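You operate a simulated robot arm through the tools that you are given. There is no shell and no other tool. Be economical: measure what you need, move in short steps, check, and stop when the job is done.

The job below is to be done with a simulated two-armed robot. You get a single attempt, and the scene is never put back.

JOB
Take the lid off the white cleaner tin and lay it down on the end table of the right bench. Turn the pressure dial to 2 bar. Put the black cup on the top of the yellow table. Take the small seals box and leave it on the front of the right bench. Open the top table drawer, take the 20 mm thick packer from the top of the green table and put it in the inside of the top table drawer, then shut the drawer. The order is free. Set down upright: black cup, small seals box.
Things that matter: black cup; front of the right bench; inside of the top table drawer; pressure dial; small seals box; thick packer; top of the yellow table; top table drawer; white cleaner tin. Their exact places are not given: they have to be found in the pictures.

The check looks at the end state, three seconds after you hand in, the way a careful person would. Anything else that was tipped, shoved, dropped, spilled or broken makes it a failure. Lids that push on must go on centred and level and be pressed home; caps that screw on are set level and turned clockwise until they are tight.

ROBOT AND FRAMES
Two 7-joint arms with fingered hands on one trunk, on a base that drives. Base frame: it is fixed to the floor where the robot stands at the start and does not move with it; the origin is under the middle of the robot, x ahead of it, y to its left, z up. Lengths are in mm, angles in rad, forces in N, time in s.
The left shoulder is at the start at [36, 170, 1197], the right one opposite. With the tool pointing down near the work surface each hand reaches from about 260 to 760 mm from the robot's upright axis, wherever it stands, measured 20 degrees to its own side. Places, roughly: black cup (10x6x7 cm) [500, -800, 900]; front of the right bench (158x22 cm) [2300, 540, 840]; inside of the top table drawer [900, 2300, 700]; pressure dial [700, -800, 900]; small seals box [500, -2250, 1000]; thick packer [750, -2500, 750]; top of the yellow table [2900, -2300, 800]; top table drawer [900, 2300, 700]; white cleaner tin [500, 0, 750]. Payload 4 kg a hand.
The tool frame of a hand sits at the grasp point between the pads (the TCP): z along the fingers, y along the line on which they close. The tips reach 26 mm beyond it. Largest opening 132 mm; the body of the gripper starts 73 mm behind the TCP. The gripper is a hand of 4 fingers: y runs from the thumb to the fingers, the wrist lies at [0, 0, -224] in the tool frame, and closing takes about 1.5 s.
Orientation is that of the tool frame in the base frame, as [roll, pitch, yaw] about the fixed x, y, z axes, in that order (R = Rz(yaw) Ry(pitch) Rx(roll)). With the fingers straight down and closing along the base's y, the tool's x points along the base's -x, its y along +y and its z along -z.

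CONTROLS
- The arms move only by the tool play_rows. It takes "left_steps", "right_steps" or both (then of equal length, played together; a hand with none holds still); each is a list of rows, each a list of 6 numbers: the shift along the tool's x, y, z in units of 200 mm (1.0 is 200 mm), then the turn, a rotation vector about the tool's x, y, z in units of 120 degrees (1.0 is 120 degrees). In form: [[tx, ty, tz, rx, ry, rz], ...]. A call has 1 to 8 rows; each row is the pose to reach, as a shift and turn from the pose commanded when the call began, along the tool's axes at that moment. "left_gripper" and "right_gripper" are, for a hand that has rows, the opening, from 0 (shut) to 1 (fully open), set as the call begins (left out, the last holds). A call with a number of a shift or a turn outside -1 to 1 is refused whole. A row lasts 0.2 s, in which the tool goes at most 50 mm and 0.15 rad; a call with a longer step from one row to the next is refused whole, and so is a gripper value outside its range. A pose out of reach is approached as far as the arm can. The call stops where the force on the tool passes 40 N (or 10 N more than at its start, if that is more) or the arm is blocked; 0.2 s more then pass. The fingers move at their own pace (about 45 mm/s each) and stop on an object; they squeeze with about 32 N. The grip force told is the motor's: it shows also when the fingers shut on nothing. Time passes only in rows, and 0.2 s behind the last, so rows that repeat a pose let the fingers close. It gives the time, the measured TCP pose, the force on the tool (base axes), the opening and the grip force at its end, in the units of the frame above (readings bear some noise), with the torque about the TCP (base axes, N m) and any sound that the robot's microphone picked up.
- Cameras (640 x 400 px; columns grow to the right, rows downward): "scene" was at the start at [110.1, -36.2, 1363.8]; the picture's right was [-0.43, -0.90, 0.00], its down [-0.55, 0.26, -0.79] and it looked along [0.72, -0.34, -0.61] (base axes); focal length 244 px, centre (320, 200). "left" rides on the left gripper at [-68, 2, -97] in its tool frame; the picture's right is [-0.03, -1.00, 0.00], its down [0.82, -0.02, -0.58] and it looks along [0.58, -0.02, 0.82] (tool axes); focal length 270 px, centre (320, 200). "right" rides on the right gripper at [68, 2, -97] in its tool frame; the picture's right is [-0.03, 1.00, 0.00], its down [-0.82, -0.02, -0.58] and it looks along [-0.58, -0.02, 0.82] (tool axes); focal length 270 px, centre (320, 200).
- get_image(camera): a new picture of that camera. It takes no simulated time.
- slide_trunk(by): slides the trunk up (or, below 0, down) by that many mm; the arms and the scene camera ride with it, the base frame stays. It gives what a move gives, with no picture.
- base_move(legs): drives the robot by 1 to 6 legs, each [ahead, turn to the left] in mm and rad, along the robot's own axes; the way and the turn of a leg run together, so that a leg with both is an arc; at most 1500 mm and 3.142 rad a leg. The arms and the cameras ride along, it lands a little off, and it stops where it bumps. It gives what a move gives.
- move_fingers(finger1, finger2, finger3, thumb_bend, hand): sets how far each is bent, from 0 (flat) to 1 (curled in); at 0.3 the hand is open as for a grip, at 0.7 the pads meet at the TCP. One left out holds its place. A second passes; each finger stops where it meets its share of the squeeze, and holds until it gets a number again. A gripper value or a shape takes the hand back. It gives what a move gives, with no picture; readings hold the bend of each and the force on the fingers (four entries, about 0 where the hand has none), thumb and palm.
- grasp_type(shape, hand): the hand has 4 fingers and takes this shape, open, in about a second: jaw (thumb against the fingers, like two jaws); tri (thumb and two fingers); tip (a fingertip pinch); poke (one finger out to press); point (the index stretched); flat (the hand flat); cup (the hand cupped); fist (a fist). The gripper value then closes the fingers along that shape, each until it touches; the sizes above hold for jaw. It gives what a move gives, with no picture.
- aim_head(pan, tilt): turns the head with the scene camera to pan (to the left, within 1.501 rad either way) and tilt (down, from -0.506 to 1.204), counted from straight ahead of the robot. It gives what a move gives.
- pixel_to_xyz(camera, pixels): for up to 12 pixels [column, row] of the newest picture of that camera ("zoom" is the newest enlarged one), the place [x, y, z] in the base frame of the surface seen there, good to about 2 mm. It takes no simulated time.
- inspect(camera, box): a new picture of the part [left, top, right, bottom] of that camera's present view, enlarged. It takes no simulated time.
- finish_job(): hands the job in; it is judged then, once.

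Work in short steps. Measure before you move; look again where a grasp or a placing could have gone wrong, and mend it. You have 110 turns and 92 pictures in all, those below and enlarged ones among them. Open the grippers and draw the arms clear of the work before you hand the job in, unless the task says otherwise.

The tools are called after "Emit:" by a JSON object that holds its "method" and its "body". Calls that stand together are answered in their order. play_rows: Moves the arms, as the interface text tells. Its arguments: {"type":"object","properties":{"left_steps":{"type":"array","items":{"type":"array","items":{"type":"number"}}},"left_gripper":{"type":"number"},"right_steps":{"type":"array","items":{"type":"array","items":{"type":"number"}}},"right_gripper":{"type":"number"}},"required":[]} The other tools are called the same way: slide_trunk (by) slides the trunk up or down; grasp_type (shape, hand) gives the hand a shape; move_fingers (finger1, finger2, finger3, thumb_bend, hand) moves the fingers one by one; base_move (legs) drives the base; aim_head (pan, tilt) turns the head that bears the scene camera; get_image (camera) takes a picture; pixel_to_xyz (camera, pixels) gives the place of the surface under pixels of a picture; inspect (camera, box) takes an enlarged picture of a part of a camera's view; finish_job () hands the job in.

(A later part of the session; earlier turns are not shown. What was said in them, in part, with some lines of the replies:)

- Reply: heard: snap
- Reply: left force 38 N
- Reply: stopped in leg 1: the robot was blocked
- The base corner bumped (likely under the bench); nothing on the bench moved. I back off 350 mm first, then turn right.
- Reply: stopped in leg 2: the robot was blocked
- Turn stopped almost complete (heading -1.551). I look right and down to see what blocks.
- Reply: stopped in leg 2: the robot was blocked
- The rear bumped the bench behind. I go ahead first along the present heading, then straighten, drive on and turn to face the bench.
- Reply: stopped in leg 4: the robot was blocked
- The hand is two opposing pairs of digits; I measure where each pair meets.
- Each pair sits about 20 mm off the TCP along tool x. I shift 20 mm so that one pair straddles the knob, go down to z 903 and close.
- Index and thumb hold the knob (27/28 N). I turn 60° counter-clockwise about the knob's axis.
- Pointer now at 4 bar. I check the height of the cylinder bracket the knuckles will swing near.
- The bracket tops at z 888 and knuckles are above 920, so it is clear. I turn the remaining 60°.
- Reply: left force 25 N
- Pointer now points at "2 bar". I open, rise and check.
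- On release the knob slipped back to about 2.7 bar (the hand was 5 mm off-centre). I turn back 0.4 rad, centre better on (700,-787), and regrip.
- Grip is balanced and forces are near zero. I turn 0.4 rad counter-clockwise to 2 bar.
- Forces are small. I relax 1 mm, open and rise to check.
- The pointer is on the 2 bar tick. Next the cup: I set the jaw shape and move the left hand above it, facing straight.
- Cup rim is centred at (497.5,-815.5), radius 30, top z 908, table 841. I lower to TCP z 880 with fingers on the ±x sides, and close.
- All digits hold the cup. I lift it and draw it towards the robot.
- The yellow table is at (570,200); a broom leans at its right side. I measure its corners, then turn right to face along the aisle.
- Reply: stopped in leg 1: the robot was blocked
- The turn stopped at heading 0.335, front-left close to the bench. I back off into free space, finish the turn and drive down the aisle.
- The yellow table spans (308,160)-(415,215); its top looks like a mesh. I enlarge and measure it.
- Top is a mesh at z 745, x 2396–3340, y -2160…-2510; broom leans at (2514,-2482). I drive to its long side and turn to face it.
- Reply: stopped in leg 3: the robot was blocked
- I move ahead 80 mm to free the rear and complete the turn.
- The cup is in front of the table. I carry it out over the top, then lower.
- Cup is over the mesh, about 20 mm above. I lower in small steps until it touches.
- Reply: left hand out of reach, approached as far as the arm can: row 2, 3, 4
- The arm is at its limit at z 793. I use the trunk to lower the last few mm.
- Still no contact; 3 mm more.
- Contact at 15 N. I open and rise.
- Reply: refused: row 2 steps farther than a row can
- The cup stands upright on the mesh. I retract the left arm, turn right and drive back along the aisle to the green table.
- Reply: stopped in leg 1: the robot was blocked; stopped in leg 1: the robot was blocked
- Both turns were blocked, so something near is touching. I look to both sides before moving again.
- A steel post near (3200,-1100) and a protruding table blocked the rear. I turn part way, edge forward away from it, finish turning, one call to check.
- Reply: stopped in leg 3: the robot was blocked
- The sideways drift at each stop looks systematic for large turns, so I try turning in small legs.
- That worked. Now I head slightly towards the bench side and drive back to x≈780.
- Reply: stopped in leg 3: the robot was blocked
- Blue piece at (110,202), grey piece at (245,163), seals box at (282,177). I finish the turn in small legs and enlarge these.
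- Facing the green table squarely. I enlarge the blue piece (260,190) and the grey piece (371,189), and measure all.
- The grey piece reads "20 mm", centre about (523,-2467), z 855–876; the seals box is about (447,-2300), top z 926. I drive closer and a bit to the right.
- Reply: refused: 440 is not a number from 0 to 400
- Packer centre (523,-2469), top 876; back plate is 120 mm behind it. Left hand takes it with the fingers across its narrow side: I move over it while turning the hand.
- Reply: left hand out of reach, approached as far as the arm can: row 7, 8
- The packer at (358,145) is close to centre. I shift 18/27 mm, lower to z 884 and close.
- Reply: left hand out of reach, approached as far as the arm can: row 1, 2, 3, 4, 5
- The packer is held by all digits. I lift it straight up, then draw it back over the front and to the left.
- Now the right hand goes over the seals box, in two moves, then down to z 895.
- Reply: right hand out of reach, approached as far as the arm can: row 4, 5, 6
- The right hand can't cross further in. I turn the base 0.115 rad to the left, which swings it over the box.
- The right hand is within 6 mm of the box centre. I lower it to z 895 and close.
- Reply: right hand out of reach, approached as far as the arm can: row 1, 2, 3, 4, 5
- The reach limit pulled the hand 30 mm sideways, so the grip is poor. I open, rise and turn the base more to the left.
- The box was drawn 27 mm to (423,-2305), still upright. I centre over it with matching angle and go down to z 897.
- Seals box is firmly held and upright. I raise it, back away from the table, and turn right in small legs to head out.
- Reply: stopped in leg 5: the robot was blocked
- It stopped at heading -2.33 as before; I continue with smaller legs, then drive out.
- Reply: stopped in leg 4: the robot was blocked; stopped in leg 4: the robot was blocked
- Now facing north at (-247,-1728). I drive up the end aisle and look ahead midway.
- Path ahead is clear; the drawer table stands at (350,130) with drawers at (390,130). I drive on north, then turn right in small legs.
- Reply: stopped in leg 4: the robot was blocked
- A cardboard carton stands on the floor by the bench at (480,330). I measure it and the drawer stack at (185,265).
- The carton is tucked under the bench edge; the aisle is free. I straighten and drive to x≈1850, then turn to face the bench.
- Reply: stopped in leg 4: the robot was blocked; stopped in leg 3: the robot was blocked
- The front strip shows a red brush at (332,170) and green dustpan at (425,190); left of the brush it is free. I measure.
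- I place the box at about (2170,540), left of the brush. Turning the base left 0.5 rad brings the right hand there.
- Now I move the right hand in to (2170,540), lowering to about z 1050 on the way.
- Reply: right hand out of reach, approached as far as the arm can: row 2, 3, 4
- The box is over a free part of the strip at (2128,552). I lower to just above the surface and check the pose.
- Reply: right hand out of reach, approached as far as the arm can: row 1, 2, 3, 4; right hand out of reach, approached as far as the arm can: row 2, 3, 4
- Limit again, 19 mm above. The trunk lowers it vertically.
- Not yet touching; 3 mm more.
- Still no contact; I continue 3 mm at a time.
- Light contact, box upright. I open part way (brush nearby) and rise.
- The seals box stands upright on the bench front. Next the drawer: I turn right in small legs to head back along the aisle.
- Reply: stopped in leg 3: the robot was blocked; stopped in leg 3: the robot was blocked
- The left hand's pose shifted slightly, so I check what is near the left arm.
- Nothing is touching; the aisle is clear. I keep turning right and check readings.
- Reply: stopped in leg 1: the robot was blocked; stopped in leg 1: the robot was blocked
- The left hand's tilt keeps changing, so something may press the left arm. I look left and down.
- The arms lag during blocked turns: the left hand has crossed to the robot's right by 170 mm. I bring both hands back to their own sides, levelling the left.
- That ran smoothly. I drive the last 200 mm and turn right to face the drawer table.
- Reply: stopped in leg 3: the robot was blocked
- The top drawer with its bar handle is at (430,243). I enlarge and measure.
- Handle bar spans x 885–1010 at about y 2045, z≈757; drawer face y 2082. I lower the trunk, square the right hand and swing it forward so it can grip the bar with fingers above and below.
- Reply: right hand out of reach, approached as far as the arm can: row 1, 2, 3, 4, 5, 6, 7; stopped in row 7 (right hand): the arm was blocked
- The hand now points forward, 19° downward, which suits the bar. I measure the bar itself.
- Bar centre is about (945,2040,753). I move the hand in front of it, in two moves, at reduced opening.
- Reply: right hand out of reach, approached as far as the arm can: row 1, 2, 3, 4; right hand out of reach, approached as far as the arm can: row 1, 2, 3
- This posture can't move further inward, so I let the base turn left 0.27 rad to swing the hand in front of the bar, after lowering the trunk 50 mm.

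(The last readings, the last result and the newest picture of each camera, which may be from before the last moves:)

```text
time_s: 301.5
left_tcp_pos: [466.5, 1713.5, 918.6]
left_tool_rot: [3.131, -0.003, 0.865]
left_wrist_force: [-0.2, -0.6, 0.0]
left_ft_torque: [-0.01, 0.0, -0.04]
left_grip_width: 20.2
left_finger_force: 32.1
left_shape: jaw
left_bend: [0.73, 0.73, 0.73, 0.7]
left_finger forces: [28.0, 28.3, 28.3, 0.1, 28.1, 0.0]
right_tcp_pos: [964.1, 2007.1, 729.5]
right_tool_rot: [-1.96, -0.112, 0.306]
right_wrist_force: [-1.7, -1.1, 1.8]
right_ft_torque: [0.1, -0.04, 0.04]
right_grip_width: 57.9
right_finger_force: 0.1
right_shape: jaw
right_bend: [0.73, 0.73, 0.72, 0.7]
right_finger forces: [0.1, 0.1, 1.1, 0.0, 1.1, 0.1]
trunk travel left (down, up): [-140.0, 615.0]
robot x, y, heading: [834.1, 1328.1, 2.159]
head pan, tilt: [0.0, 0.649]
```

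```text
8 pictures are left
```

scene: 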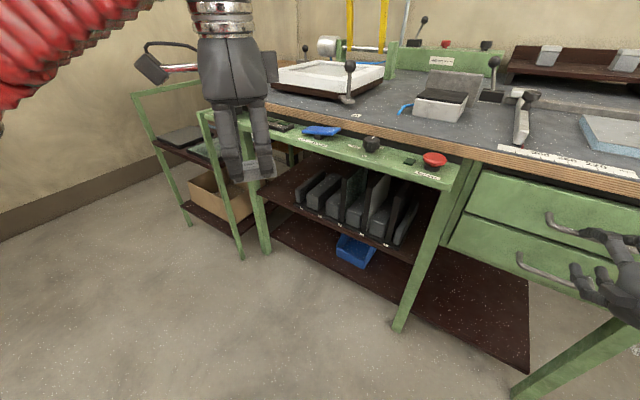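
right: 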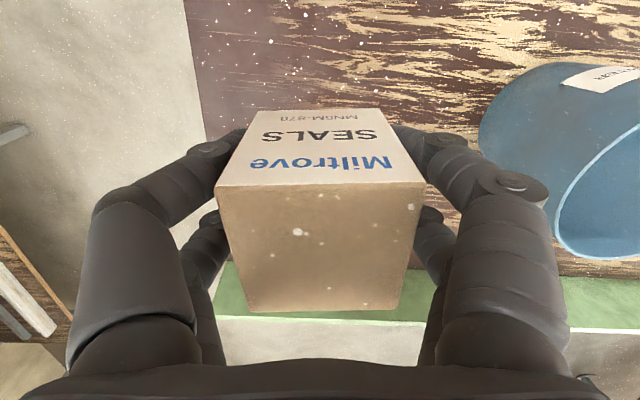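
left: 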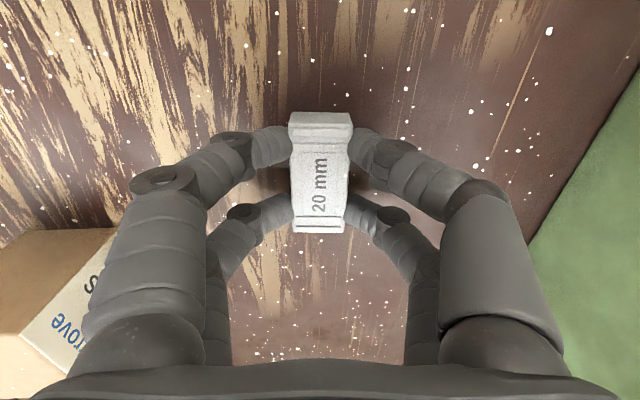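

Some finger contact shows (1.1 N). I enlarge the hand and handles.

Emit:
{"method": "aim_head", "body": {"pan": -0.7, "tilt": 0.65}}

Emit:
{"method": "inspect", "body": {"camera": "scene", "box": [230, 130, 430, 260]}}

```text
time_s: 302.6
left_tcp_pos: [465.3, 1712.8, 922.0]
left_tool_rot: [3.132, -0.004, 0.864]
left_wrist_force: [0.2, 0.0, 0.9]
left_ft_torque: [0.0, 0.02, -0.04]
left_grip_width: 19.8
left_finger_force: 32.8
left_shape: jaw
left_bend: [0.73, 0.73, 0.73, 0.7]
left_finger forces: [28.0, 28.3, 28.3, 0.0, 28.2, 0.0]
right_tcp_pos: [962.6, 2007.0, 734.6]
right_tool_rot: [-1.948, -0.114, 0.305]
right_wrist_force: [-2.4, 0.9, 31.0]
right_ft_torque: [1.05, -0.22, 0.08]
right_grip_width: 31.0
right_finger_force: 32.1
right_shape: jaw
right_bend: [0.71, 0.75, 0.76, 0.7]
right_finger forces: [0.0, 0.0, 0.0, 0.0, 35.4, 0.1]
trunk travel left (down, up): [-140.0, 615.0]
robot x, y, heading: [836.7, 1328.9, 2.159]
head pan, tilt: [-0.7, 0.649]
```

```text
3.08 times, centred on (330, 195) of scene
```

zoom: 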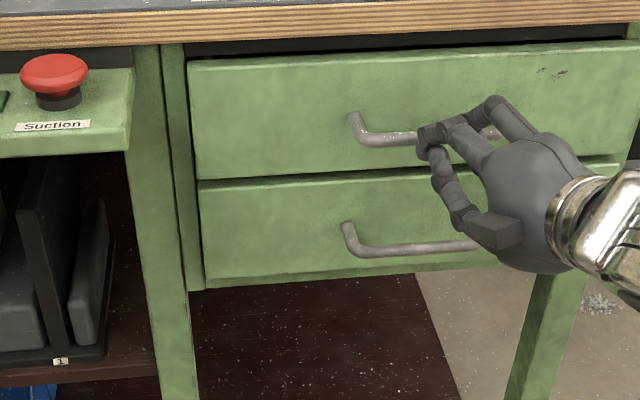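

The fingers are around the top bar. I close the grip on it.

Emit:
{"method": "play_rows", "body": {"right_steps": [[0, 0, 0, 0, 0, 0], [0, 0, 0, 0, 0, 0], [0, 0, 0, 0, 0, 0], [0, 0, 0, 0, 0, 0], [0, 0, 0, 0, 0, 0], [0, 0, 0, 0, 0, 0]], "right_gripper": 0}}

```text
time_s: 304.0
left_tcp_pos: [465.6, 1710.8, 922.1]
left_tool_rot: [3.133, -0.002, 0.863]
left_wrist_force: [0.2, 1.1, 0.4]
left_ft_torque: [0.01, 0.03, 0.02]
left_grip_width: 19.7
left_finger_force: 31.9
left_shape: jaw
left_bend: [0.73, 0.73, 0.73, 0.7]
left_finger forces: [28.2, 28.3, 28.3, 0.0, 28.1, 0.1]
right_tcp_pos: [962.4, 2007.4, 734.3]
right_tool_rot: [-1.95, -0.114, 0.306]
right_wrist_force: [-3.7, -0.2, 32.5]
right_ft_torque: [1.14, -0.28, 0.1]
right_grip_width: 32.2
right_finger_force: 32.2
right_shape: jaw
right_bend: [0.71, 0.75, 0.76, 0.7]
right_finger forces: [0.1, 0.0, 0.0, 0.0, 36.5, 0.0]
trunk travel left (down, up): [-140.0, 615.0]
robot x, y, heading: [833.7, 1329.9, 2.163]
head pan, tilt: [-0.7, 0.649]
```

Only the thumb presses from above; the hand sits about 18 mm low. I raise the trunk to centre on the bar.

Emit:
{"method": "slide_trunk", "body": {"by": 16}}

Emit:
{"method": "play_rows", "body": {"right_steps": [[0, 0, 0, 0, 0, 0], [0, 0, 0, 0, 0, 0], [0, 0, 0, 0, 0, 0], [0, 0, 0, 0, 0, 0]]}}

Emit:
{"method": "inspect", "body": {"camera": "scene", "box": [230, 130, 430, 260]}}

```text
time_s: 304.6
left_tcp_pos: [465.5, 1713.5, 935.3]
left_tool_rot: [3.131, -0.001, 0.864]
left_wrist_force: [-0.1, 0.2, 0.0]
left_ft_torque: [-0.04, -0.03, 0.03]
left_grip_width: 19.6
left_finger_force: 31.7
left_shape: jaw
left_bend: [0.73, 0.73, 0.73, 0.7]
left_finger forces: [28.1, 28.3, 28.3, 0.1, 28.1, 0.0]
right_tcp_pos: [965.4, 2008.5, 744.5]
right_tool_rot: [-1.968, -0.106, 0.308]
right_wrist_force: [0.6, -0.7, 2.4]
right_ft_torque: [0.03, 0.01, -0.04]
right_grip_width: 24.9
right_finger_force: 31.9
right_shape: jaw
right_bend: [0.72, 0.75, 0.76, 0.73]
right_finger forces: [0.1, 0.0, 0.1, 0.0, 0.0, 0.0]
trunk travel left (down, up): [-156.0, 599.0]
robot x, y, heading: [835.9, 1328.7, 2.155]
head pan, tilt: [-0.7, 0.649]
```

```text
time_s: 305.6
left_tcp_pos: [465.3, 1715.4, 936.1]
left_tool_rot: [3.13, -0.002, 0.864]
left_wrist_force: [0.3, 0.5, 0.3]
left_ft_torque: [0.0, 0.0, -0.01]
left_grip_width: 20.2
left_finger_force: 32.4
left_shape: jaw
left_bend: [0.73, 0.73, 0.73, 0.7]
left_finger forces: [28.2, 28.3, 28.2, 0.0, 28.1, 0.1]
right_tcp_pos: [964.9, 2008.1, 748.9]
right_tool_rot: [-1.959, -0.108, 0.307]
right_wrist_force: [0.6, 0.3, -0.2]
right_ft_torque: [-0.03, 0.01, 0.02]
right_grip_width: 24.8
right_finger_force: 31.5
right_shape: jaw
right_bend: [0.72, 0.75, 0.76, 0.73]
right_finger forces: [0.0, 0.1, 0.1, 0.1, 0.1, 0.1]
trunk travel left (down, up): [-156.0, 599.0]
robot x, y, heading: [834.8, 1332.6, 2.157]
head pan, tilt: [-0.7, 0.649]
```

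```text
3.08 times, centred on (330, 195) of scene
```

zoom: 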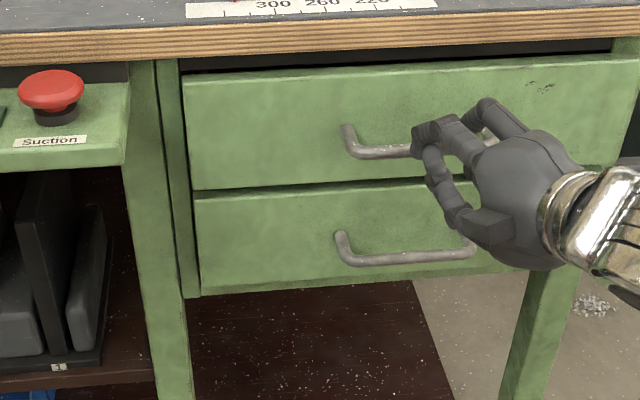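

The fingers closed just short of the bar. I open, advance 34 mm onto it and close again.

Emit:
{"method": "play_rows", "body": {"right_steps": [[0, 0, 0, 0, 0, 0], [0, 0, 0, 0, 0, 0], [0, 0, 0, 0, 0, 0], [0, 0, 0, 0, 0, 0], [-0.008, -0.05, 0.08, 0, 0, 0], [-0.017, -0.1, 0.158, 0, 0, 0], [-0.017, -0.1, 0.158, 0, 0, 0]], "right_gripper": 0.5}}

Emit:
{"method": "play_rows", "body": {"right_steps": [[0, 0, 0, 0, 0, 0], [0, 0, 0, 0, 0, 0], [0, 0, 0, 0, 0, 0], [0, 0, 0, 0, 0, 0], [0, 0, 0, 0, 0, 0], [0, 0, 0, 0, 0, 0], [0, 0, 0, 0, 0, 0]], "right_gripper": 0}}

```text
time_s: 307.2
left_tcp_pos: [467.1, 1712.1, 937.7]
left_tool_rot: [3.132, -0.003, 0.863]
left_wrist_force: [-0.3, -0.2, 0.1]
left_ft_torque: [0.02, 0.01, -0.01]
left_grip_width: 19.8
left_finger_force: 32.3
left_shape: jaw
left_bend: [0.73, 0.73, 0.73, 0.7]
left_finger forces: [28.1, 28.3, 28.3, 0.1, 28.1, 0.1]
right_tcp_pos: [954.6, 2039.0, 760.9]
right_tool_rot: [-1.961, -0.108, 0.315]
right_wrist_force: [3.1, -19.8, 4.7]
right_ft_torque: [0.77, 0.0, -0.24]
right_grip_width: 61.7
right_finger_force: 0.0
right_shape: jaw
right_bend: [0.73, 0.73, 0.73, 0.72]
right_finger forces: [0.1, 0.0, 0.0, 0.0, 20.1, 0.1]
right hand out of reach, approached as far as the arm can: row 5, 6, 7
trunk travel left (down, up): [-156.0, 599.0]
robot x, y, heading: [835.1, 1329.9, 2.159]
head pan, tilt: [-0.7, 0.649]
```

```text
time_s: 308.8
left_tcp_pos: [466.3, 1716.3, 936.2]
left_tool_rot: [3.132, -0.002, 0.865]
left_wrist_force: [0.7, -0.1, 0.1]
left_ft_torque: [-0.01, -0.04, 0.02]
left_grip_width: 19.9
left_finger_force: 31.7
left_shape: jaw
left_bend: [0.73, 0.73, 0.73, 0.7]
left_finger forces: [28.1, 28.2, 28.3, 0.0, 28.0, 0.0]
right_tcp_pos: [956.2, 2043.2, 754.9]
right_tool_rot: [-1.969, -0.105, 0.31]
right_wrist_force: [5.6, 1.8, -17.0]
right_ft_torque: [0.01, 0.2, -0.12]
right_grip_width: 6.3
right_finger_force: 31.9
right_shape: jaw
right_bend: [0.67, 0.64, 0.6, 0.73]
right_finger forces: [13.2, 0.0, 0.0, 0.0, 0.0, 0.1]
trunk travel left (down, up): [-156.0, 599.0]
robot x, y, heading: [836.6, 1330.2, 2.158]
head pan, tilt: [-0.7, 0.649]
```

Grip closed around the bar (width 6). I pull straight back 190 mm.

Emit:
{"method": "play_rows", "body": {"right_steps": [[-0.03, 0.033, -0.09, 0, 0, 0], [-0.08, 0.085, -0.23, 0, 0, 0], [-0.13, 0.14, -0.38, 0, 0, 0], [-0.18, 0.195, -0.53, 0, 0, 0], [-0.23, 0.25, -0.68, 0, 0, 0], [-0.28, 0.31, -0.84, 0, 0, 0]]}}

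Emit:
{"method": "get_image", "body": {"camera": "scene"}}

```text
time_s: 310.0
left_tcp_pos: [466.1, 1713.6, 936.5]
left_tool_rot: [3.134, -0.004, 0.864]
left_wrist_force: [0.5, 0.2, -0.1]
left_ft_torque: [0.01, 0.01, -0.06]
left_grip_width: 20.0
left_finger_force: 32.0
left_shape: jaw
left_bend: [0.73, 0.73, 0.73, 0.7]
left_finger forces: [28.0, 28.2, 28.3, 0.0, 28.1, 0.1]
right_tcp_pos: [973.1, 1990.4, 734.9]
right_tool_rot: [-1.915, -0.111, 0.317]
right_wrist_force: [-5.9, 3.8, 20.0]
right_ft_torque: [-0.2, 0.43, -0.26]
right_grip_width: 8.6
right_finger_force: 31.8
right_shape: jaw
right_bend: [0.66, 0.62, 0.66, 0.73]
right_finger forces: [0.0, 0.0, 22.1, 0.0, 0.0, 0.1]
right hand out of reach, approached as far as the arm can: row 2, 3, 4, 5
trunk travel left (down, up): [-156.0, 599.0]
robot x, y, heading: [833.4, 1332.2, 2.156]
head pan, tilt: [-0.7, 0.649]
stopped in row 5 (right hand): the force on the tool passed its limit (the readings are from after the stop); the commanded pose is now the measured one
```

```text
5 pictures are left
```

scene: 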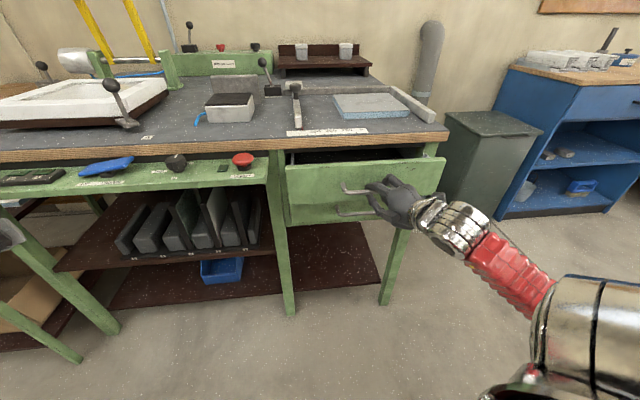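

The drawer is open by about 50 mm and the arm is at its limit. I pull further with the base, reversing while turning slightly left so the hand moves straight back.

Emit:
{"method": "base_move", "body": {"legs": [[-130, 0.12], [-120, 0.12]]}}

Emit:
{"method": "get_image", "body": {"camera": "scene"}}

```text
time_s: 311.7
left_tcp_pos: [507.4, 1552.9, 936.4]
left_tool_rot: [3.129, -0.002, 0.989]
left_wrist_force: [-0.2, 0.3, 0.4]
left_ft_torque: [-0.01, -0.02, 0.02]
left_grip_width: 19.9
left_finger_force: 32.5
left_shape: jaw
left_bend: [0.73, 0.73, 0.73, 0.7]
left_finger forces: [28.1, 28.2, 28.4, 0.1, 28.1, 0.1]
right_tcp_pos: [976.8, 1889.9, 739.9]
right_tool_rot: [-1.903, -0.101, 0.471]
right_wrist_force: [-5.6, -0.8, 8.2]
right_ft_torque: [-0.18, 0.13, -0.34]
right_grip_width: 8.0
right_finger_force: 31.9
right_shape: jaw
right_bend: [0.65, 0.62, 0.62, 0.74]
right_finger forces: [0.0, 0.0, 13.0, 0.0, 0.1, 0.0]
trunk travel left (down, up): [-156.0, 599.0]
robot x, y, heading: [923.9, 1222.3, 2.268]
head pan, tilt: [-0.7, 0.649]
stopped in leg 2: the force on the tool passed its limit (the readings are from after the stop); the commanded pose is now the measured one
```

```text
4 pictures are left
```

scene: 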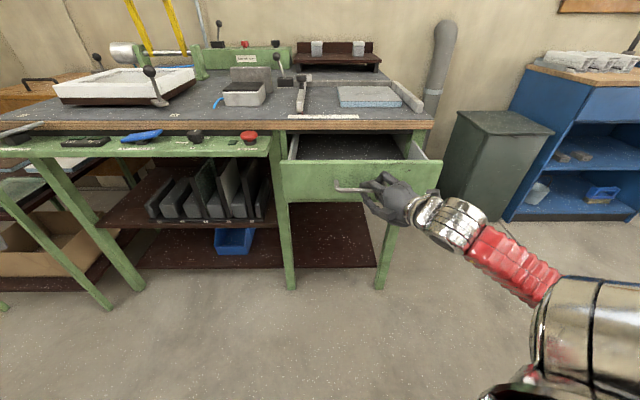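

Drawer is open about 150 mm. One more pull for room.

Emit:
{"method": "base_move", "body": {"legs": [[-110, 0.11]]}}

Emit:
{"method": "pixel_to_xyz", "body": {"camera": "scene", "pixels": [[300, 160], [420, 155], [350, 150], [350, 142]]}}

```text
time_s: 312.9
left_tcp_pos: [550.4, 1419.9, 937.4]
left_tool_rot: [3.133, -0.001, 1.1]
left_wrist_force: [-0.3, 0.1, 0.1]
left_ft_torque: [-0.03, -0.01, -0.01]
left_grip_width: 20.0
left_finger_force: 32.1
left_shape: jaw
left_bend: [0.73, 0.73, 0.73, 0.7]
left_finger forces: [28.1, 28.2, 28.1, 0.0, 28.1, 0.0]
right_tcp_pos: [983.8, 1815.6, 740.7]
right_tool_rot: [-1.903, -0.099, 0.585]
right_wrist_force: [19.0, 2.6, 22.2]
right_ft_torque: [-0.23, 0.69, -1.13]
right_grip_width: 8.4
right_finger_force: 32.2
right_shape: jaw
right_bend: [0.67, 0.62, 0.6, 0.75]
right_finger forces: [0.0, 0.0, 66.7, 0.1, 0.0, 0.0]
trunk travel left (down, up): [-156.0, 599.0]
robot x, y, heading: [1002.5, 1142.6, 2.375]
head pan, tilt: [-0.7, 0.649]
```

```text
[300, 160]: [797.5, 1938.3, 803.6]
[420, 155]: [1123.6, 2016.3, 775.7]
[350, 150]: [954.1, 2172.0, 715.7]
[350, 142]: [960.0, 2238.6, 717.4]
```

Drawer floor is z 716, drawer now open about 220 mm. I open the hand, draw it back off the bar and raise the trunk.

Emit:
{"method": "play_rows", "body": {"right_steps": [[0, 0, 0, 0, 0, 0], [0, 0, 0, 0, 0, 0], [0, 0, 0, 0, 0, 0], [0, 0, 0, 0, 0, 0], [0, 0, 0, 0, 0, 0], [0, 0, 0, 0, 0, 0]], "right_gripper": 0.55}}

Emit:
{"method": "play_rows", "body": {"right_steps": [[0, 0, -0.1, 0, 0, 0], [0, 0, -0.2, 0, 0, 0], [0, 0, -0.35, 0, 0, 0], [0, 0, -0.5, 0, 0, 0]]}}

```text
time_s: 314.2
left_tcp_pos: [549.8, 1421.8, 938.0]
left_tool_rot: [3.131, -0.002, 1.097]
left_wrist_force: [0.5, 0.0, -0.8]
left_ft_torque: [-0.01, 0.04, -0.01]
left_grip_width: 20.1
left_finger_force: 32.5
left_shape: jaw
left_bend: [0.73, 0.73, 0.73, 0.7]
left_finger forces: [28.1, 28.3, 28.2, 0.0, 28.1, 0.0]
right_tcp_pos: [982.5, 1816.7, 739.8]
right_tool_rot: [-1.904, -0.099, 0.586]
right_wrist_force: [0.4, -0.5, -0.7]
right_ft_torque: [-0.03, 0.0, 0.0]
right_grip_width: 71.5
right_finger_force: 0.0
right_shape: jaw
right_bend: [0.72, 0.72, 0.72, 0.7]
right_finger forces: [0.0, 0.0, 0.1, 0.1, 0.0, 0.1]
trunk travel left (down, up): [-156.0, 599.0]
robot x, y, heading: [1004.8, 1142.1, 2.371]
head pan, tilt: [-0.7, 0.649]
```

```text
time_s: 315.2
left_tcp_pos: [548.3, 1422.6, 938.0]
left_tool_rot: [3.133, -0.002, 1.101]
left_wrist_force: [-0.6, -0.2, -0.4]
left_ft_torque: [-0.03, 0.02, -0.01]
left_grip_width: 19.9
left_finger_force: 32.6
left_shape: jaw
left_bend: [0.73, 0.73, 0.73, 0.7]
left_finger forces: [28.1, 28.2, 28.2, 0.0, 28.1, 0.0]
right_tcp_pos: [1039.7, 1809.9, 736.9]
right_tool_rot: [-1.905, -0.099, 0.583]
right_wrist_force: [-0.2, -0.4, 0.9]
right_ft_torque: [0.01, -0.01, 0.01]
right_grip_width: 72.1
right_finger_force: 0.0
right_shape: jaw
right_bend: [0.72, 0.72, 0.72, 0.7]
right_finger forces: [0.0, 0.0, 0.0, 0.0, 0.0, 0.0]
right hand out of reach, approached as far as the arm can: row 1, 2, 3, 4
trunk travel left (down, up): [-156.0, 599.0]
robot x, y, heading: [1005.8, 1140.3, 2.374]
head pan, tilt: [-0.7, 0.649]
```

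The arm slid sideways, so I back off with the base, then raise the trunk and turn right to face the drawer.

Emit:
{"method": "base_move", "body": {"legs": [[-130, 0]]}}

Emit:
{"method": "slide_trunk", "body": {"by": 200}}

Emit:
{"method": "base_move", "body": {"legs": [[0, -0.76]]}}

```text
time_s: 316.5
left_tcp_pos: [642.3, 1330.7, 937.3]
left_tool_rot: [3.132, -0.001, 1.099]
left_wrist_force: [-0.8, -1.1, 0.1]
left_ft_torque: [0.01, 0.02, -0.02]
left_grip_width: 19.8
left_finger_force: 32.3
left_shape: jaw
left_bend: [0.73, 0.73, 0.73, 0.7]
left_finger forces: [28.1, 28.3, 28.2, 0.0, 28.1, 0.0]
right_tcp_pos: [1135.4, 1718.4, 738.9]
right_tool_rot: [-1.904, -0.1, 0.584]
right_wrist_force: [0.5, -0.4, 0.0]
right_ft_torque: [-0.02, 0.0, -0.01]
right_grip_width: 72.3
right_finger_force: 0.1
right_shape: jaw
right_bend: [0.72, 0.72, 0.72, 0.7]
right_finger forces: [0.0, 0.1, 0.0, 0.0, 0.0, 0.0]
trunk travel left (down, up): [-156.0, 599.0]
robot x, y, heading: [1097.1, 1052.6, 2.368]
head pan, tilt: [-0.7, 0.649]
```

```text
time_s: 318.7
left_tcp_pos: [644.0, 1331.0, 1137.3]
left_tool_rot: [3.132, -0.001, 1.098]
left_wrist_force: [0.2, 0.8, 0.1]
left_ft_torque: [-0.02, 0.0, 0.01]
left_grip_width: 20.2
left_finger_force: 32.2
left_shape: jaw
left_bend: [0.73, 0.73, 0.73, 0.7]
left_finger forces: [28.1, 28.2, 28.2, 0.0, 28.0, 0.0]
right_tcp_pos: [1135.7, 1718.6, 938.9]
right_tool_rot: [-1.906, -0.1, 0.586]
right_wrist_force: [-0.4, -0.3, 0.2]
right_ft_torque: [0.0, 0.02, -0.05]
right_grip_width: 72.1
right_finger_force: 0.1
right_shape: jaw
right_bend: [0.72, 0.72, 0.72, 0.7]
right_finger forces: [0.0, 0.1, 0.0, 0.0, 0.1, 0.1]
trunk travel left (down, up): [-356.0, 399.0]
robot x, y, heading: [1096.5, 1050.9, 2.371]
head pan, tilt: [-0.7, 0.649]
```

```text
time_s: 321.1
left_tcp_pos: [964.3, 1570.3, 1138.0]
left_tool_rot: [3.131, -0.002, 0.333]
left_wrist_force: [-0.8, 0.9, 0.2]
left_ft_torque: [0.04, -0.03, -0.01]
left_grip_width: 19.9
left_finger_force: 32.1
left_shape: jaw
left_bend: [0.73, 0.73, 0.73, 0.7]
left_finger forces: [27.8, 28.0, 28.1, 0.1, 27.9, 0.0]
right_tcp_pos: [1587.2, 1509.9, 939.2]
right_tool_rot: [-1.904, -0.1, -0.18]
right_wrist_force: [-0.2, -0.2, 0.9]
right_ft_torque: [0.01, 0.01, 0.0]
right_grip_width: 71.7
right_finger_force: 0.1
right_shape: jaw
right_bend: [0.72, 0.72, 0.72, 0.7]
right_finger forces: [0.1, 0.1, 0.0, 0.0, 0.0, 0.1]
trunk travel left (down, up): [-356.0, 399.0]
robot x, y, heading: [1058.3, 1051.8, 1.621]
head pan, tilt: [-0.7, 0.649]
```

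Facing the drawer. I drive 330 mm ahead so the left hand comes over the open drawer, then check.

Emit:
{"method": "base_move", "body": {"legs": [[335, 0]]}}

Emit:
{"method": "aim_head", "body": {"pan": 0.1, "tilt": 0.8}}

Emit:
{"method": "get_image", "body": {"camera": "scene"}}

Emit:
{"method": "pixel_to_xyz", "body": {"camera": "scene", "pixels": [[320, 200], [360, 200], [280, 200], [320, 230], [320, 180], [400, 200], [240, 200], [320, 250]]}}

```text
time_s: 323.3
left_tcp_pos: [948.9, 1905.8, 1138.3]
left_tool_rot: [3.129, -0.002, 0.333]
left_wrist_force: [0.2, -0.3, -1.1]
left_ft_torque: [-0.06, 0.0, 0.0]
left_grip_width: 19.9
left_finger_force: 32.0
left_shape: jaw
left_bend: [0.73, 0.73, 0.73, 0.7]
left_finger forces: [28.2, 28.4, 28.4, 0.0, 28.3, 0.1]
right_tcp_pos: [1571.6, 1844.9, 938.7]
right_tool_rot: [-1.906, -0.1, -0.181]
right_wrist_force: [0.2, 0.1, -0.5]
right_ft_torque: [0.0, -0.01, 0.02]
right_grip_width: 72.3
right_finger_force: 0.0
right_shape: jaw
right_bend: [0.72, 0.72, 0.72, 0.7]
right_finger forces: [0.0, 0.0, 0.1, 0.1, 0.0, 0.0]
trunk travel left (down, up): [-356.0, 399.0]
robot x, y, heading: [1046.3, 1386.7, 1.619]
head pan, tilt: [-0.7, 0.649]
```

```text
time_s: 324.4
left_tcp_pos: [949.1, 1903.2, 1138.9]
left_tool_rot: [3.131, -0.003, 0.334]
left_wrist_force: [-0.1, 0.4, -0.1]
left_ft_torque: [0.0, 0.02, -0.03]
left_grip_width: 19.7
left_finger_force: 32.2
left_shape: jaw
left_bend: [0.73, 0.73, 0.73, 0.7]
left_finger forces: [28.2, 28.4, 28.4, 0.0, 28.2, 0.0]
right_tcp_pos: [1572.0, 1844.0, 940.2]
right_tool_rot: [-1.903, -0.1, -0.18]
right_wrist_force: [1.0, -0.2, 0.3]
right_ft_torque: [-0.01, 0.0, 0.01]
right_grip_width: 72.7
right_finger_force: 0.1
right_shape: jaw
right_bend: [0.72, 0.72, 0.72, 0.7]
right_finger forces: [0.0, 0.0, 0.0, 0.0, 0.1, 0.0]
trunk travel left (down, up): [-356.0, 399.0]
robot x, y, heading: [1047.5, 1384.9, 1.621]
head pan, tilt: [0.099, 0.799]
```

```text
3 pictures are left
```

scene: 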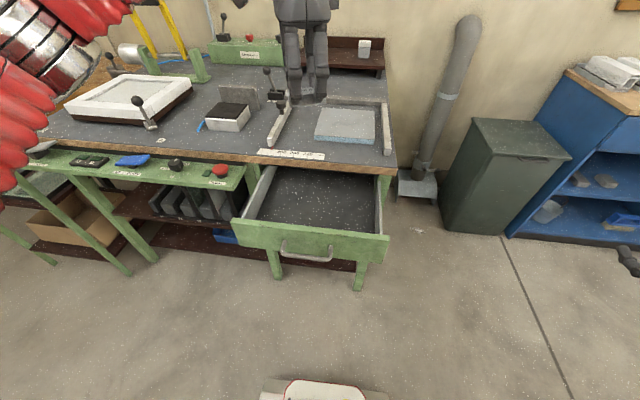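

```text
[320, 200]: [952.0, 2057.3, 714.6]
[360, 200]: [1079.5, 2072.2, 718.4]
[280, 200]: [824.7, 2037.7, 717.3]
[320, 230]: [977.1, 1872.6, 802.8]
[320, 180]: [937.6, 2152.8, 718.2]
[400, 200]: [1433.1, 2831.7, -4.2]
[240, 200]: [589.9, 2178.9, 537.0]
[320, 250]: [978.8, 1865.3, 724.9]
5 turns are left
```

Few turns remain, so I chain calls. The left hand is above the open drawer (floor z 715, x 785–1110, y 1875–2050): I lower the packer to the floor, release and rise, then check.

Emit:
{"method": "play_rows", "body": {"left_steps": [[0.037, -0.11, 0.1, 0, 0, 0], [0.075, -0.217, 0.28, 0, 0, 0], [0.075, -0.217, 0.51, 0, 0, 0], [0.075, -0.217, 0.74, 0, 0, 0], [0.075, -0.217, 0.97, 0, 0, 0]]}}

Emit:
{"method": "play_rows", "body": {"left_steps": [[0, 0, 0.24, 0, 0, 0], [0, 0, 0.48, 0, 0, 0], [0, 0, 0.7, 0, 0, 0], [0, 0, 0.85, 0, 0, 0], [0, 0, 0.93, 0, 0, 0]]}}

Emit:
{"method": "play_rows", "body": {"left_steps": [[0, 0, 0, 0, 0, 0], [0, 0, 0, 0, 0, 0], [0, 0, 0, 0, 0, 0], [0, 0, 0, 0, 0, 0], [0, 0, 0, 0, 0, 0], [0, 0, 0, 0, 0, 0]], "left_gripper": 0.45}}

Emit:
{"method": "play_rows", "body": {"left_steps": [[0, 0, -0.2, 0, 0, 0], [0, 0, -0.4, 0, 0, 0], [0, 0, -0.6, 0, 0, 0], [0, 0, -0.8, 0, 0, 0], [0, 0, -1.0, 0, 0, 0]]}}

Emit:
{"method": "get_image", "body": {"camera": "scene"}}

```text
time_s: 325.6
left_tcp_pos: [949.7, 1949.3, 944.8]
left_tool_rot: [3.131, -0.002, 0.333]
left_wrist_force: [-0.8, 1.0, -0.2]
left_ft_torque: [0.02, 0.01, -0.03]
left_grip_width: 20.2
left_finger_force: 32.3
left_shape: jaw
left_bend: [0.73, 0.73, 0.73, 0.7]
left_finger forces: [28.1, 28.2, 28.3, 0.1, 28.2, 0.1]
right_tcp_pos: [1572.2, 1845.3, 938.3]
right_tool_rot: [-1.906, -0.099, -0.18]
right_wrist_force: [0.5, -0.8, 0.5]
right_ft_torque: [0.0, -0.05, 0.0]
right_grip_width: 72.2
right_finger_force: 0.0
right_shape: jaw
right_bend: [0.72, 0.72, 0.72, 0.7]
right_finger forces: [0.0, 0.0, 0.1, 0.0, 0.1, 0.0]
trunk travel left (down, up): [-356.0, 399.0]
robot x, y, heading: [1041.5, 1388.6, 1.615]
head pan, tilt: [0.099, 0.799]
```

```text
time_s: 326.9
left_tcp_pos: [951.7, 1945.8, 758.4]
left_tool_rot: [3.132, -0.001, 0.335]
left_wrist_force: [0.8, -0.2, -0.3]
left_ft_torque: [0.0, -0.03, 0.05]
left_grip_width: 19.9
left_finger_force: 31.6
left_shape: jaw
left_bend: [0.73, 0.73, 0.73, 0.7]
left_finger forces: [28.2, 28.2, 28.2, 0.0, 28.2, 0.0]
right_tcp_pos: [1572.1, 1843.8, 939.0]
right_tool_rot: [-1.904, -0.097, -0.179]
right_wrist_force: [0.3, -0.1, 0.1]
right_ft_torque: [0.01, -0.02, -0.01]
right_grip_width: 72.3
right_finger_force: 0.0
right_shape: jaw
right_bend: [0.72, 0.72, 0.72, 0.7]
right_finger forces: [0.0, 0.1, 0.0, 0.0, 0.0, 0.0]
trunk travel left (down, up): [-356.0, 399.0]
robot x, y, heading: [1043.2, 1383.0, 1.62]
head pan, tilt: [0.099, 0.799]
```

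```text
time_s: 328.2
left_tcp_pos: [949.6, 1946.3, 758.8]
left_tool_rot: [3.131, -0.001, 0.333]
left_wrist_force: [0.1, 2.7, -0.8]
left_ft_torque: [-0.05, -0.03, -0.04]
left_grip_width: 58.2
left_finger_force: 0.0
left_shape: jaw
left_bend: [0.73, 0.73, 0.73, 0.7]
left_finger forces: [2.6, 0.1, 0.0, 0.0, 0.0, 0.1]
right_tcp_pos: [1571.6, 1843.7, 937.2]
right_tool_rot: [-1.906, -0.101, -0.18]
right_wrist_force: [-0.6, -0.7, 0.3]
right_ft_torque: [0.02, -0.02, -0.03]
right_grip_width: 72.5
right_finger_force: 0.0
right_shape: jaw
right_bend: [0.72, 0.72, 0.72, 0.7]
right_finger forces: [0.0, 0.1, 0.1, 0.0, 0.1, 0.1]
trunk travel left (down, up): [-356.0, 399.0]
robot x, y, heading: [1041.6, 1386.4, 1.62]
head pan, tilt: [0.099, 0.799]
```

```text
time_s: 329.4
left_tcp_pos: [949.6, 1946.9, 958.0]
left_tool_rot: [3.132, 0.001, 0.334]
left_wrist_force: [-0.6, -0.4, -0.3]
left_ft_torque: [0.0, 0.03, 0.02]
left_grip_width: 58.8
left_finger_force: 0.1
left_shape: jaw
left_bend: [0.73, 0.73, 0.73, 0.7]
left_finger forces: [0.0, 0.0, 0.0, 0.0, 0.0, 0.0]
right_tcp_pos: [1572.5, 1843.8, 940.0]
right_tool_rot: [-1.905, -0.099, -0.179]
right_wrist_force: [0.0, -0.1, -0.5]
right_ft_torque: [0.02, -0.03, -0.01]
right_grip_width: 72.3
right_finger_force: 0.1
right_shape: jaw
right_bend: [0.72, 0.72, 0.72, 0.7]
right_finger forces: [0.0, 0.0, 0.0, 0.0, 0.0, 0.0]
trunk travel left (down, up): [-356.0, 399.0]
robot x, y, heading: [1044.9, 1387.2, 1.622]
head pan, tilt: [0.099, 0.799]
```

```text
2 pictures are left
4 turns are left
```

scene: 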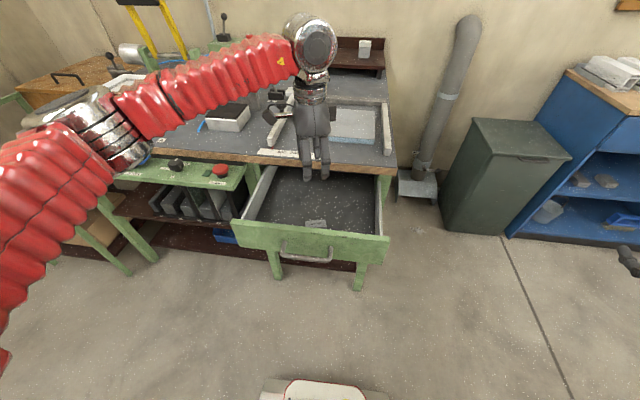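

The packer lies in the drawer at (315,223). I back off, turn and lower the closed left hand in front of the handle, and push the drawer shut by driving ahead.

Emit:
{"method": "base_move", "body": {"legs": [[-240, 0]]}}

Emit:
{"method": "play_rows", "body": {"left_steps": [[0, 0, 0, 0, 0, 0.07], [0, 0, 0, 0, 0, 0.14], [0, 0, 0, 0, 0, 0.21], [0, 0, 0, 0, 0, 0.28], [0, 0, 0, 0, 0, 0.35], [0, 0, 0, 0, 0, 0.42], [0, 0, 0, 0, 0, 0.49]], "left_gripper": 0}}

Emit:
{"method": "play_rows", "body": {"left_steps": [[0, 0, 0.16, 0, 0, 0.066], [0, 0, 0.33, 0, 0, 0.132], [0, 0, 0.5, 0, 0, 0.198], [0, 0, 0.67, 0, 0, 0.264], [0, 0, 0.84, 0, 0, 0.33], [0, 0, 1.0, 0, 0, 0.396]]}}

Emit:
{"method": "base_move", "body": {"legs": [[310, 0]]}}

Emit:
{"method": "get_image", "body": {"camera": "scene"}}

```text
time_s: 331.2
left_tcp_pos: [961.5, 1706.6, 959.5]
left_tool_rot: [3.133, -0.001, 0.331]
left_wrist_force: [0.2, -0.7, 0.8]
left_ft_torque: [0.02, 0.05, 0.0]
left_grip_width: 59.0
left_finger_force: 0.0
left_shape: jaw
left_bend: [0.73, 0.73, 0.73, 0.7]
left_finger forces: [0.0, 0.0, 0.0, 0.0, 0.1, 0.1]
right_tcp_pos: [1583.3, 1601.2, 939.8]
right_tool_rot: [-1.905, -0.1, -0.182]
right_wrist_force: [0.7, -0.2, 0.5]
right_ft_torque: [-0.01, -0.02, 0.01]
right_grip_width: 72.2
right_finger_force: 0.1
right_shape: jaw
right_bend: [0.72, 0.72, 0.72, 0.7]
right_finger forces: [0.1, 0.1, 0.0, 0.0, 0.1, 0.1]
trunk travel left (down, up): [-356.0, 399.0]
robot x, y, heading: [1052.1, 1149.2, 1.612]
head pan, tilt: [0.099, 0.799]
```

```text
time_s: 332.8
left_tcp_pos: [962.6, 1708.2, 959.0]
left_tool_rot: [3.137, -0.008, -0.698]
left_wrist_force: [-0.6, 1.1, 0.0]
left_ft_torque: [0.02, -0.03, -0.01]
left_grip_width: 0.1
left_finger_force: 31.9
left_shape: jaw
left_bend: [0.62, 0.63, 0.63, 0.7]
left_finger forces: [0.1, 0.0, 0.0, 0.0, 0.0, 0.0]
right_tcp_pos: [1584.7, 1602.8, 940.3]
right_tool_rot: [-1.904, -0.099, -0.183]
right_wrist_force: [0.1, 0.6, -0.4]
right_ft_torque: [0.0, 0.02, -0.01]
right_grip_width: 72.3
right_finger_force: 0.1
right_shape: jaw
right_bend: [0.72, 0.72, 0.72, 0.7]
right_finger forces: [0.0, 0.1, 0.0, 0.0, 0.1, 0.1]
trunk travel left (down, up): [-356.0, 399.0]
robot x, y, heading: [1055.8, 1144.6, 1.612]
head pan, tilt: [0.099, 0.799]
```

```text
time_s: 334.2
left_tcp_pos: [963.0, 1705.7, 758.5]
left_tool_rot: [-3.137, -0.01, -1.527]
left_wrist_force: [0.3, 0.6, -0.3]
left_ft_torque: [0.03, 0.01, -0.01]
left_grip_width: 0.0
left_finger_force: 32.3
left_shape: jaw
left_bend: [0.62, 0.63, 0.63, 0.7]
left_finger forces: [0.0, 0.0, 0.0, 0.1, 0.0, 0.0]
right_tcp_pos: [1584.1, 1602.1, 940.9]
right_tool_rot: [-1.902, -0.099, -0.182]
right_wrist_force: [-0.1, 0.6, 0.3]
right_ft_torque: [0.02, -0.01, 0.0]
right_grip_width: 72.5
right_finger_force: 0.1
right_shape: jaw
right_bend: [0.72, 0.72, 0.72, 0.7]
right_finger forces: [0.1, 0.1, 0.0, 0.1, 0.2, 0.0]
trunk travel left (down, up): [-356.0, 399.0]
robot x, y, heading: [1055.9, 1146.6, 1.613]
head pan, tilt: [0.099, 0.799]
```

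```text
time_s: 336.2
left_tcp_pos: [950.0, 1991.6, 759.0]
left_tool_rot: [3.141, -0.023, -1.524]
left_wrist_force: [-0.1, -2.4, -0.1]
left_ft_torque: [0.23, 0.01, 0.02]
left_grip_width: 0.0
left_finger_force: 31.8
left_shape: jaw
left_bend: [0.62, 0.63, 0.63, 0.7]
left_finger forces: [0.1, 0.0, 0.0, 0.0, 0.0, 0.0]
right_tcp_pos: [1571.6, 1893.1, 940.2]
right_tool_rot: [-1.906, -0.102, -0.181]
right_wrist_force: [1.0, -0.7, -0.3]
right_ft_torque: [0.01, -0.02, 0.02]
right_grip_width: 72.5
right_finger_force: 0.0
right_shape: jaw
right_bend: [0.72, 0.72, 0.72, 0.7]
right_finger forces: [0.0, 0.0, 0.0, 0.1, 0.0, 0.0]
trunk travel left (down, up): [-356.0, 399.0]
robot x, y, heading: [1040.7, 1433.3, 1.619]
head pan, tilt: [0.099, 0.799]
stopped in leg 1: the force on the tool passed its limit (the readings are from after the stop); the commanded pose is now the measured one
```

```text
1 pictures are left
3 turns are left
```

scene: 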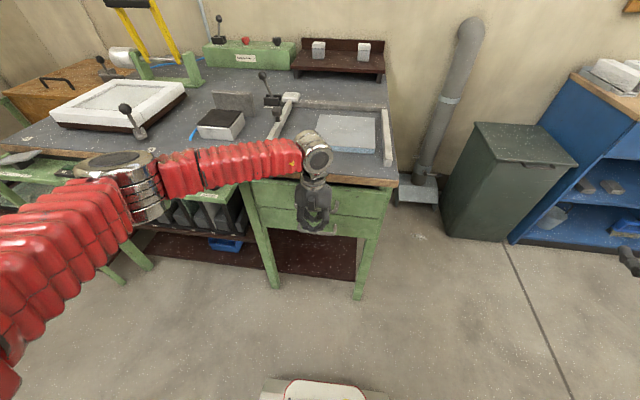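

The drawer looks shut. I measure its face, give a last small push, then back away, raise the arm, open the hands and look once more.

Emit:
{"method": "pixel_to_xyz", "body": {"camera": "scene", "pixels": [[350, 200], [275, 205], [350, 225], [360, 192]]}}

Emit:
{"method": "base_move", "body": {"legs": [[20, 0]]}}

Emit:
{"method": "base_move", "body": {"legs": [[-260, 0]]}}

Emit:
{"method": "play_rows", "body": {"left_steps": [[0, 0, -0.2, 0, 0, 0], [0, 0, -0.4, 0, 0, 0], [0, 0, -0.6, 0, 0, 0], [0, 0, -0.8, 0, 0, 0], [0, 0, -1.0, 0, 0, 0], [0, 0, -1.0, 0, 0, 0]], "left_gripper": 1, "right_steps": [[0, 0, 0, 0, 0, 0], [0, 0, 0, 0, 0, 0], [0, 0, 0, 0, 0, 0], [0, 0, 0, 0, 0, 0], [0, 0, 0, 0, 0, 0], [0, 0, 0, 0, 0, 0]], "right_gripper": 1}}

Emit:
{"method": "get_image", "body": {"camera": "scene"}}

Emit:
{"method": "pixel_to_xyz", "body": {"camera": "scene", "pixels": [[340, 165], [300, 165], [320, 170], [360, 170], [350, 160], [350, 175], [310, 160], [330, 180]]}}

```text
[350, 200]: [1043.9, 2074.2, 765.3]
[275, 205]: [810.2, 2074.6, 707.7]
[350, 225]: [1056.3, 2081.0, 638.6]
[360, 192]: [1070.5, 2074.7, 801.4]
```

```text
time_s: 337.0
left_tcp_pos: [950.4, 1991.4, 761.9]
left_tool_rot: [3.139, -0.03, -1.526]
left_wrist_force: [-7.3, -23.3, 11.9]
left_ft_torque: [3.37, -0.65, 0.74]
left_grip_width: 0.0
left_finger_force: 32.1
left_shape: jaw
left_bend: [0.62, 0.63, 0.63, 0.7]
left_finger forces: [0.0, 0.0, 0.0, 0.0, 0.1, 0.0]
right_tcp_pos: [1571.8, 1898.6, 943.5]
right_tool_rot: [-1.904, -0.101, -0.18]
right_wrist_force: [0.7, -0.1, -0.1]
right_ft_torque: [0.0, 0.0, -0.02]
right_grip_width: 72.4
right_finger_force: 0.0
right_shape: jaw
right_bend: [0.72, 0.72, 0.72, 0.7]
right_finger forces: [0.1, 0.1, 0.0, 0.0, 0.0, 0.0]
trunk travel left (down, up): [-356.0, 399.0]
robot x, y, heading: [1041.5, 1446.1, 1.614]
head pan, tilt: [0.099, 0.799]
stopped in leg 1: the force on the tool passed its limit (the readings are from after the stop); the commanded pose is now the measured one
```

```text
time_s: 338.9
left_tcp_pos: [962.1, 1730.8, 761.2]
left_tool_rot: [3.138, -0.032, -1.525]
left_wrist_force: [-0.2, 0.9, 0.1]
left_ft_torque: [0.04, -0.01, -0.03]
left_grip_width: 0.0
left_finger_force: 31.3
left_shape: jaw
left_bend: [0.62, 0.63, 0.63, 0.7]
left_finger forces: [0.0, 0.0, 0.0, 0.0, 0.1, 0.0]
right_tcp_pos: [1582.6, 1635.2, 942.3]
right_tool_rot: [-1.904, -0.102, -0.182]
right_wrist_force: [-0.4, -0.3, -0.7]
right_ft_torque: [0.01, 0.01, -0.02]
right_grip_width: 72.6
right_finger_force: 0.1
right_shape: jaw
right_bend: [0.72, 0.72, 0.72, 0.7]
right_finger forces: [0.1, 0.2, 0.0, 0.1, 0.0, 0.0]
trunk travel left (down, up): [-356.0, 399.0]
robot x, y, heading: [1052.2, 1179.0, 1.612]
head pan, tilt: [0.099, 0.799]
```

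```text
time_s: 340.3
left_tcp_pos: [961.7, 1738.4, 959.1]
left_tool_rot: [3.138, -0.035, -1.526]
left_wrist_force: [-0.8, 0.4, 0.1]
left_ft_torque: [-0.01, 0.0, 0.02]
left_grip_width: 132.1
left_finger_force: 0.1
left_shape: jaw
left_bend: [0.3, 0.3, 0.3, 0.3]
left_finger forces: [0.1, 0.1, 0.1, 0.0, 0.0, 0.0]
right_tcp_pos: [1582.1, 1636.9, 941.7]
right_tool_rot: [-1.906, -0.102, -0.182]
right_wrist_force: [0.4, -0.2, -1.3]
right_ft_torque: [0.02, 0.01, 0.02]
right_grip_width: 131.9
right_finger_force: 0.1
right_shape: jaw
right_bend: [0.3, 0.3, 0.3, 0.3]
right_finger forces: [0.0, 0.0, 0.1, 0.0, 0.1, 0.1]
trunk travel left (down, up): [-356.0, 399.0]
robot x, y, heading: [1051.7, 1181.1, 1.613]
head pan, tilt: [0.099, 0.799]
```

```text
0 pictures are left
```

scene: 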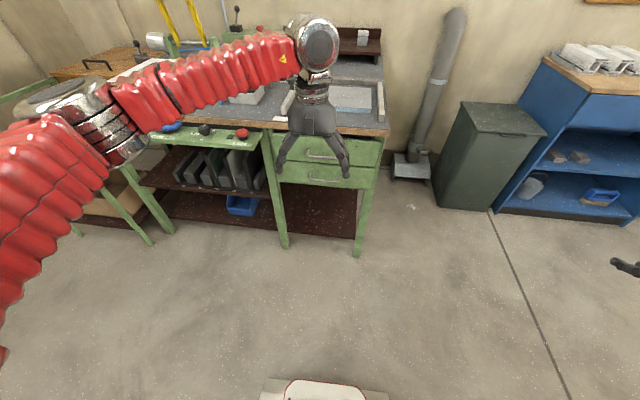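

```text
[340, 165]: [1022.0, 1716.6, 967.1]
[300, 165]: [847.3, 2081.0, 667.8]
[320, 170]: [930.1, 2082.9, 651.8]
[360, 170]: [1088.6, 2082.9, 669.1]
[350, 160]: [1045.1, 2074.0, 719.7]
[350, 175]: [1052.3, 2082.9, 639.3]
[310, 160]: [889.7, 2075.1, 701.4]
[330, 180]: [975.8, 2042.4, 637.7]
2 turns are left
```

The drawer face is at y 2074.5, still 7–8 mm proud: the torque shows the wrist met the table edge. I tilt the closed left hand 20° so the fingers lead, push again, then back off, raise and open.

Emit:
{"method": "play_rows", "body": {"left_steps": [[0, 0, 0.0, 0, -0.03, 0], [0, 0, 0.15, 0, -0.06, 0], [0, 0, 0.35, 0, -0.09, 0], [0, 0, 0.55, 0, -0.12, 0], [0, 0, 0.75, 0, -0.15, 0], [0, 0, 0.93, 0, -0.185, 0], [0, 0, 1.0, 0, -0.185, 0], [0, 0, 1.0, 0, -0.185, 0]], "left_gripper": 0}}

Emit:
{"method": "base_move", "body": {"legs": [[285, 0]]}}

Emit:
{"method": "base_move", "body": {"legs": [[25, 0]]}}

Emit:
{"method": "base_move", "body": {"legs": [[-260, 0]]}}

Emit:
{"method": "play_rows", "body": {"left_steps": [[0, 0, -0.2, 0, 0, 0], [0, 0, -0.4, 0, 0, 0], [0, 0, -0.6, 0, 0, 0], [0, 0, -0.8, 0, 0, 0], [0, 0, -1.0, 0, 0, 0], [0, 0, -1.0, 0, 0, 0], [0, 0, -1.0, 0, 0, 0]], "left_gripper": 1}}

```text
time_s: 342.1
left_tcp_pos: [962.0, 1730.4, 759.6]
left_tool_rot: [3.138, 0.355, -1.526]
left_wrist_force: [0.4, -0.2, 0.4]
left_ft_torque: [0.0, 0.0, 0.03]
left_grip_width: 0.0
left_finger_force: 17.0
left_shape: jaw
left_bend: [0.62, 0.62, 0.62, 0.7]
left_finger forces: [0.0, 0.0, 0.0, 0.0, 0.0, 0.0]
right_tcp_pos: [1583.2, 1637.0, 942.2]
right_tool_rot: [-1.906, -0.101, -0.18]
right_wrist_force: [-0.7, 0.1, 0.1]
right_ft_torque: [0.02, -0.01, -0.02]
right_grip_width: 131.5
right_finger_force: 0.2
right_shape: jaw
right_bend: [0.3, 0.3, 0.3, 0.3]
right_finger forces: [0.0, 0.0, 0.0, 0.1, 0.1, 0.0]
trunk travel left (down, up): [-356.0, 399.0]
robot x, y, heading: [1051.9, 1178.2, 1.616]
head pan, tilt: [0.099, 0.799]
```

```text
time_s: 344.1
left_tcp_pos: [952.9, 2010.9, 758.9]
left_tool_rot: [3.139, 0.344, -1.533]
left_wrist_force: [0.3, -37.2, -7.4]
left_ft_torque: [-0.38, -0.08, 0.25]
left_grip_width: 0.0
left_finger_force: 32.4
left_shape: jaw
left_bend: [0.62, 0.63, 0.63, 0.7]
left_finger forces: [0.0, 0.0, 0.1, 0.0, 0.0, 0.1]
right_tcp_pos: [1572.6, 1918.8, 944.1]
right_tool_rot: [-1.903, -0.101, -0.186]
right_wrist_force: [-1.0, 0.2, 0.2]
right_ft_torque: [-0.03, -0.02, -0.01]
right_grip_width: 131.6
right_finger_force: 0.0
right_shape: jaw
right_bend: [0.3, 0.3, 0.3, 0.3]
right_finger forces: [0.0, 0.0, 0.1, 0.0, 0.0, 0.1]
trunk travel left (down, up): [-356.0, 399.0]
robot x, y, heading: [1043.5, 1464.5, 1.616]
head pan, tilt: [0.099, 0.799]
```

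```text
time_s: 344.9
left_tcp_pos: [955.5, 2011.5, 753.2]
left_tool_rot: [3.134, 0.311, -1.543]
left_wrist_force: [-2.9, -12.6, 5.7]
left_ft_torque: [0.15, 0.01, 0.14]
left_grip_width: 0.0
left_finger_force: 32.4
left_shape: jaw
left_bend: [0.63, 0.63, 0.63, 0.7]
left_finger forces: [4.5, 0.0, 0.0, 0.1, 5.4, 0.1]
right_tcp_pos: [1570.2, 1930.9, 942.9]
right_tool_rot: [-1.907, -0.103, -0.184]
right_wrist_force: [0.1, -0.3, 0.1]
right_ft_torque: [-0.01, -0.02, 0.01]
right_grip_width: 131.9
right_finger_force: 0.0
right_shape: jaw
right_bend: [0.3, 0.3, 0.3, 0.3]
right_finger forces: [0.1, 0.0, 0.0, 0.0, 0.0, 0.0]
trunk travel left (down, up): [-356.0, 399.0]
robot x, y, heading: [1040.0, 1476.4, 1.61]
head pan, tilt: [0.099, 0.799]
stopped in leg 1: the force on the tool passed its limit (the readings are from after the stop); the commanded pose is now the measured one
```

```text
time_s: 346.7
left_tcp_pos: [965.3, 1752.7, 753.1]
left_tool_rot: [3.134, 0.312, -1.54]
left_wrist_force: [-0.4, 0.1, 0.1]
left_ft_torque: [0.02, 0.02, -0.02]
left_grip_width: 0.0
left_finger_force: 32.1
left_shape: jaw
left_bend: [0.63, 0.63, 0.63, 0.7]
left_finger forces: [0.0, 0.1, 0.1, 0.0, 0.0, 0.1]
right_tcp_pos: [1581.4, 1670.6, 942.5]
right_tool_rot: [-1.906, -0.102, -0.184]
right_wrist_force: [-0.2, 0.0, 0.5]
right_ft_torque: [-0.02, 0.01, -0.02]
right_grip_width: 131.9
right_finger_force: 0.0
right_shape: jaw
right_bend: [0.3, 0.3, 0.3, 0.3]
right_finger forces: [0.0, 0.1, 0.0, 0.0, 0.0, 0.1]
trunk travel left (down, up): [-356.0, 399.0]
robot x, y, heading: [1050.6, 1215.0, 1.607]
head pan, tilt: [0.099, 0.799]
```

```text
time_s: 348.3
left_tcp_pos: [969.6, 1691.1, 943.4]
left_tool_rot: [3.135, 0.312, -1.542]
left_wrist_force: [0.0, -0.7, 0.0]
left_ft_torque: [0.0, -0.03, 0.04]
left_grip_width: 131.9
left_finger_force: 0.0
left_shape: jaw
left_bend: [0.3, 0.3, 0.3, 0.3]
left_finger forces: [0.0, 0.0, 0.0, 0.0, 0.1, 0.0]
right_tcp_pos: [1581.5, 1671.4, 942.9]
right_tool_rot: [-1.906, -0.102, -0.185]
right_wrist_force: [0.5, -0.5, 1.5]
right_ft_torque: [-0.02, 0.01, 0.01]
right_grip_width: 132.1
right_finger_force: 0.1
right_shape: jaw
right_bend: [0.3, 0.3, 0.3, 0.3]
right_finger forces: [0.0, 0.0, 0.1, 0.0, 0.0, 0.0]
trunk travel left (down, up): [-356.0, 399.0]
robot x, y, heading: [1049.8, 1216.5, 1.612]
head pan, tilt: [0.099, 0.799]
1 turns are left
```

The second push met a firm stop at 37 N with almost no torque, so the drawer should be fully home. Hands are open and the arms clear, so I hand in.

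Emit:
{"method": "finish_job", "body": {}}

```text
The job is handed in.
```

I finished every part of the job and handed it in, but I had no pictures left to check the drawer's final position.

- **Cleaner tin lid:** it lies flat on the end table next to the tin. It tilted in the grip on the way, so I levelled it before letting go, and the tin stayed upright.
- **Pressure dial:** it points at the 2 bar mark, to within a few degrees. It slipped back once when I let go, so I turned it again.
- **Black cup:** it stands upright on the mesh top of the yellow table.
- **Seals box:** it stands upright on the front of the right bench, beside the red brush. The first grasp pulled it about 27 mm along the green table before I got a good grip.
- **20 mm packer and drawer:** the packer is inside the top drawer. After my first push the drawer was still about 7 mm open. I pushed again until it met a firm stop, so it should be fully shut.

While driving, the base often stopped as if blocked, mostly on turns. I saw nothing knocked over, but I couldn't see behind the robot.
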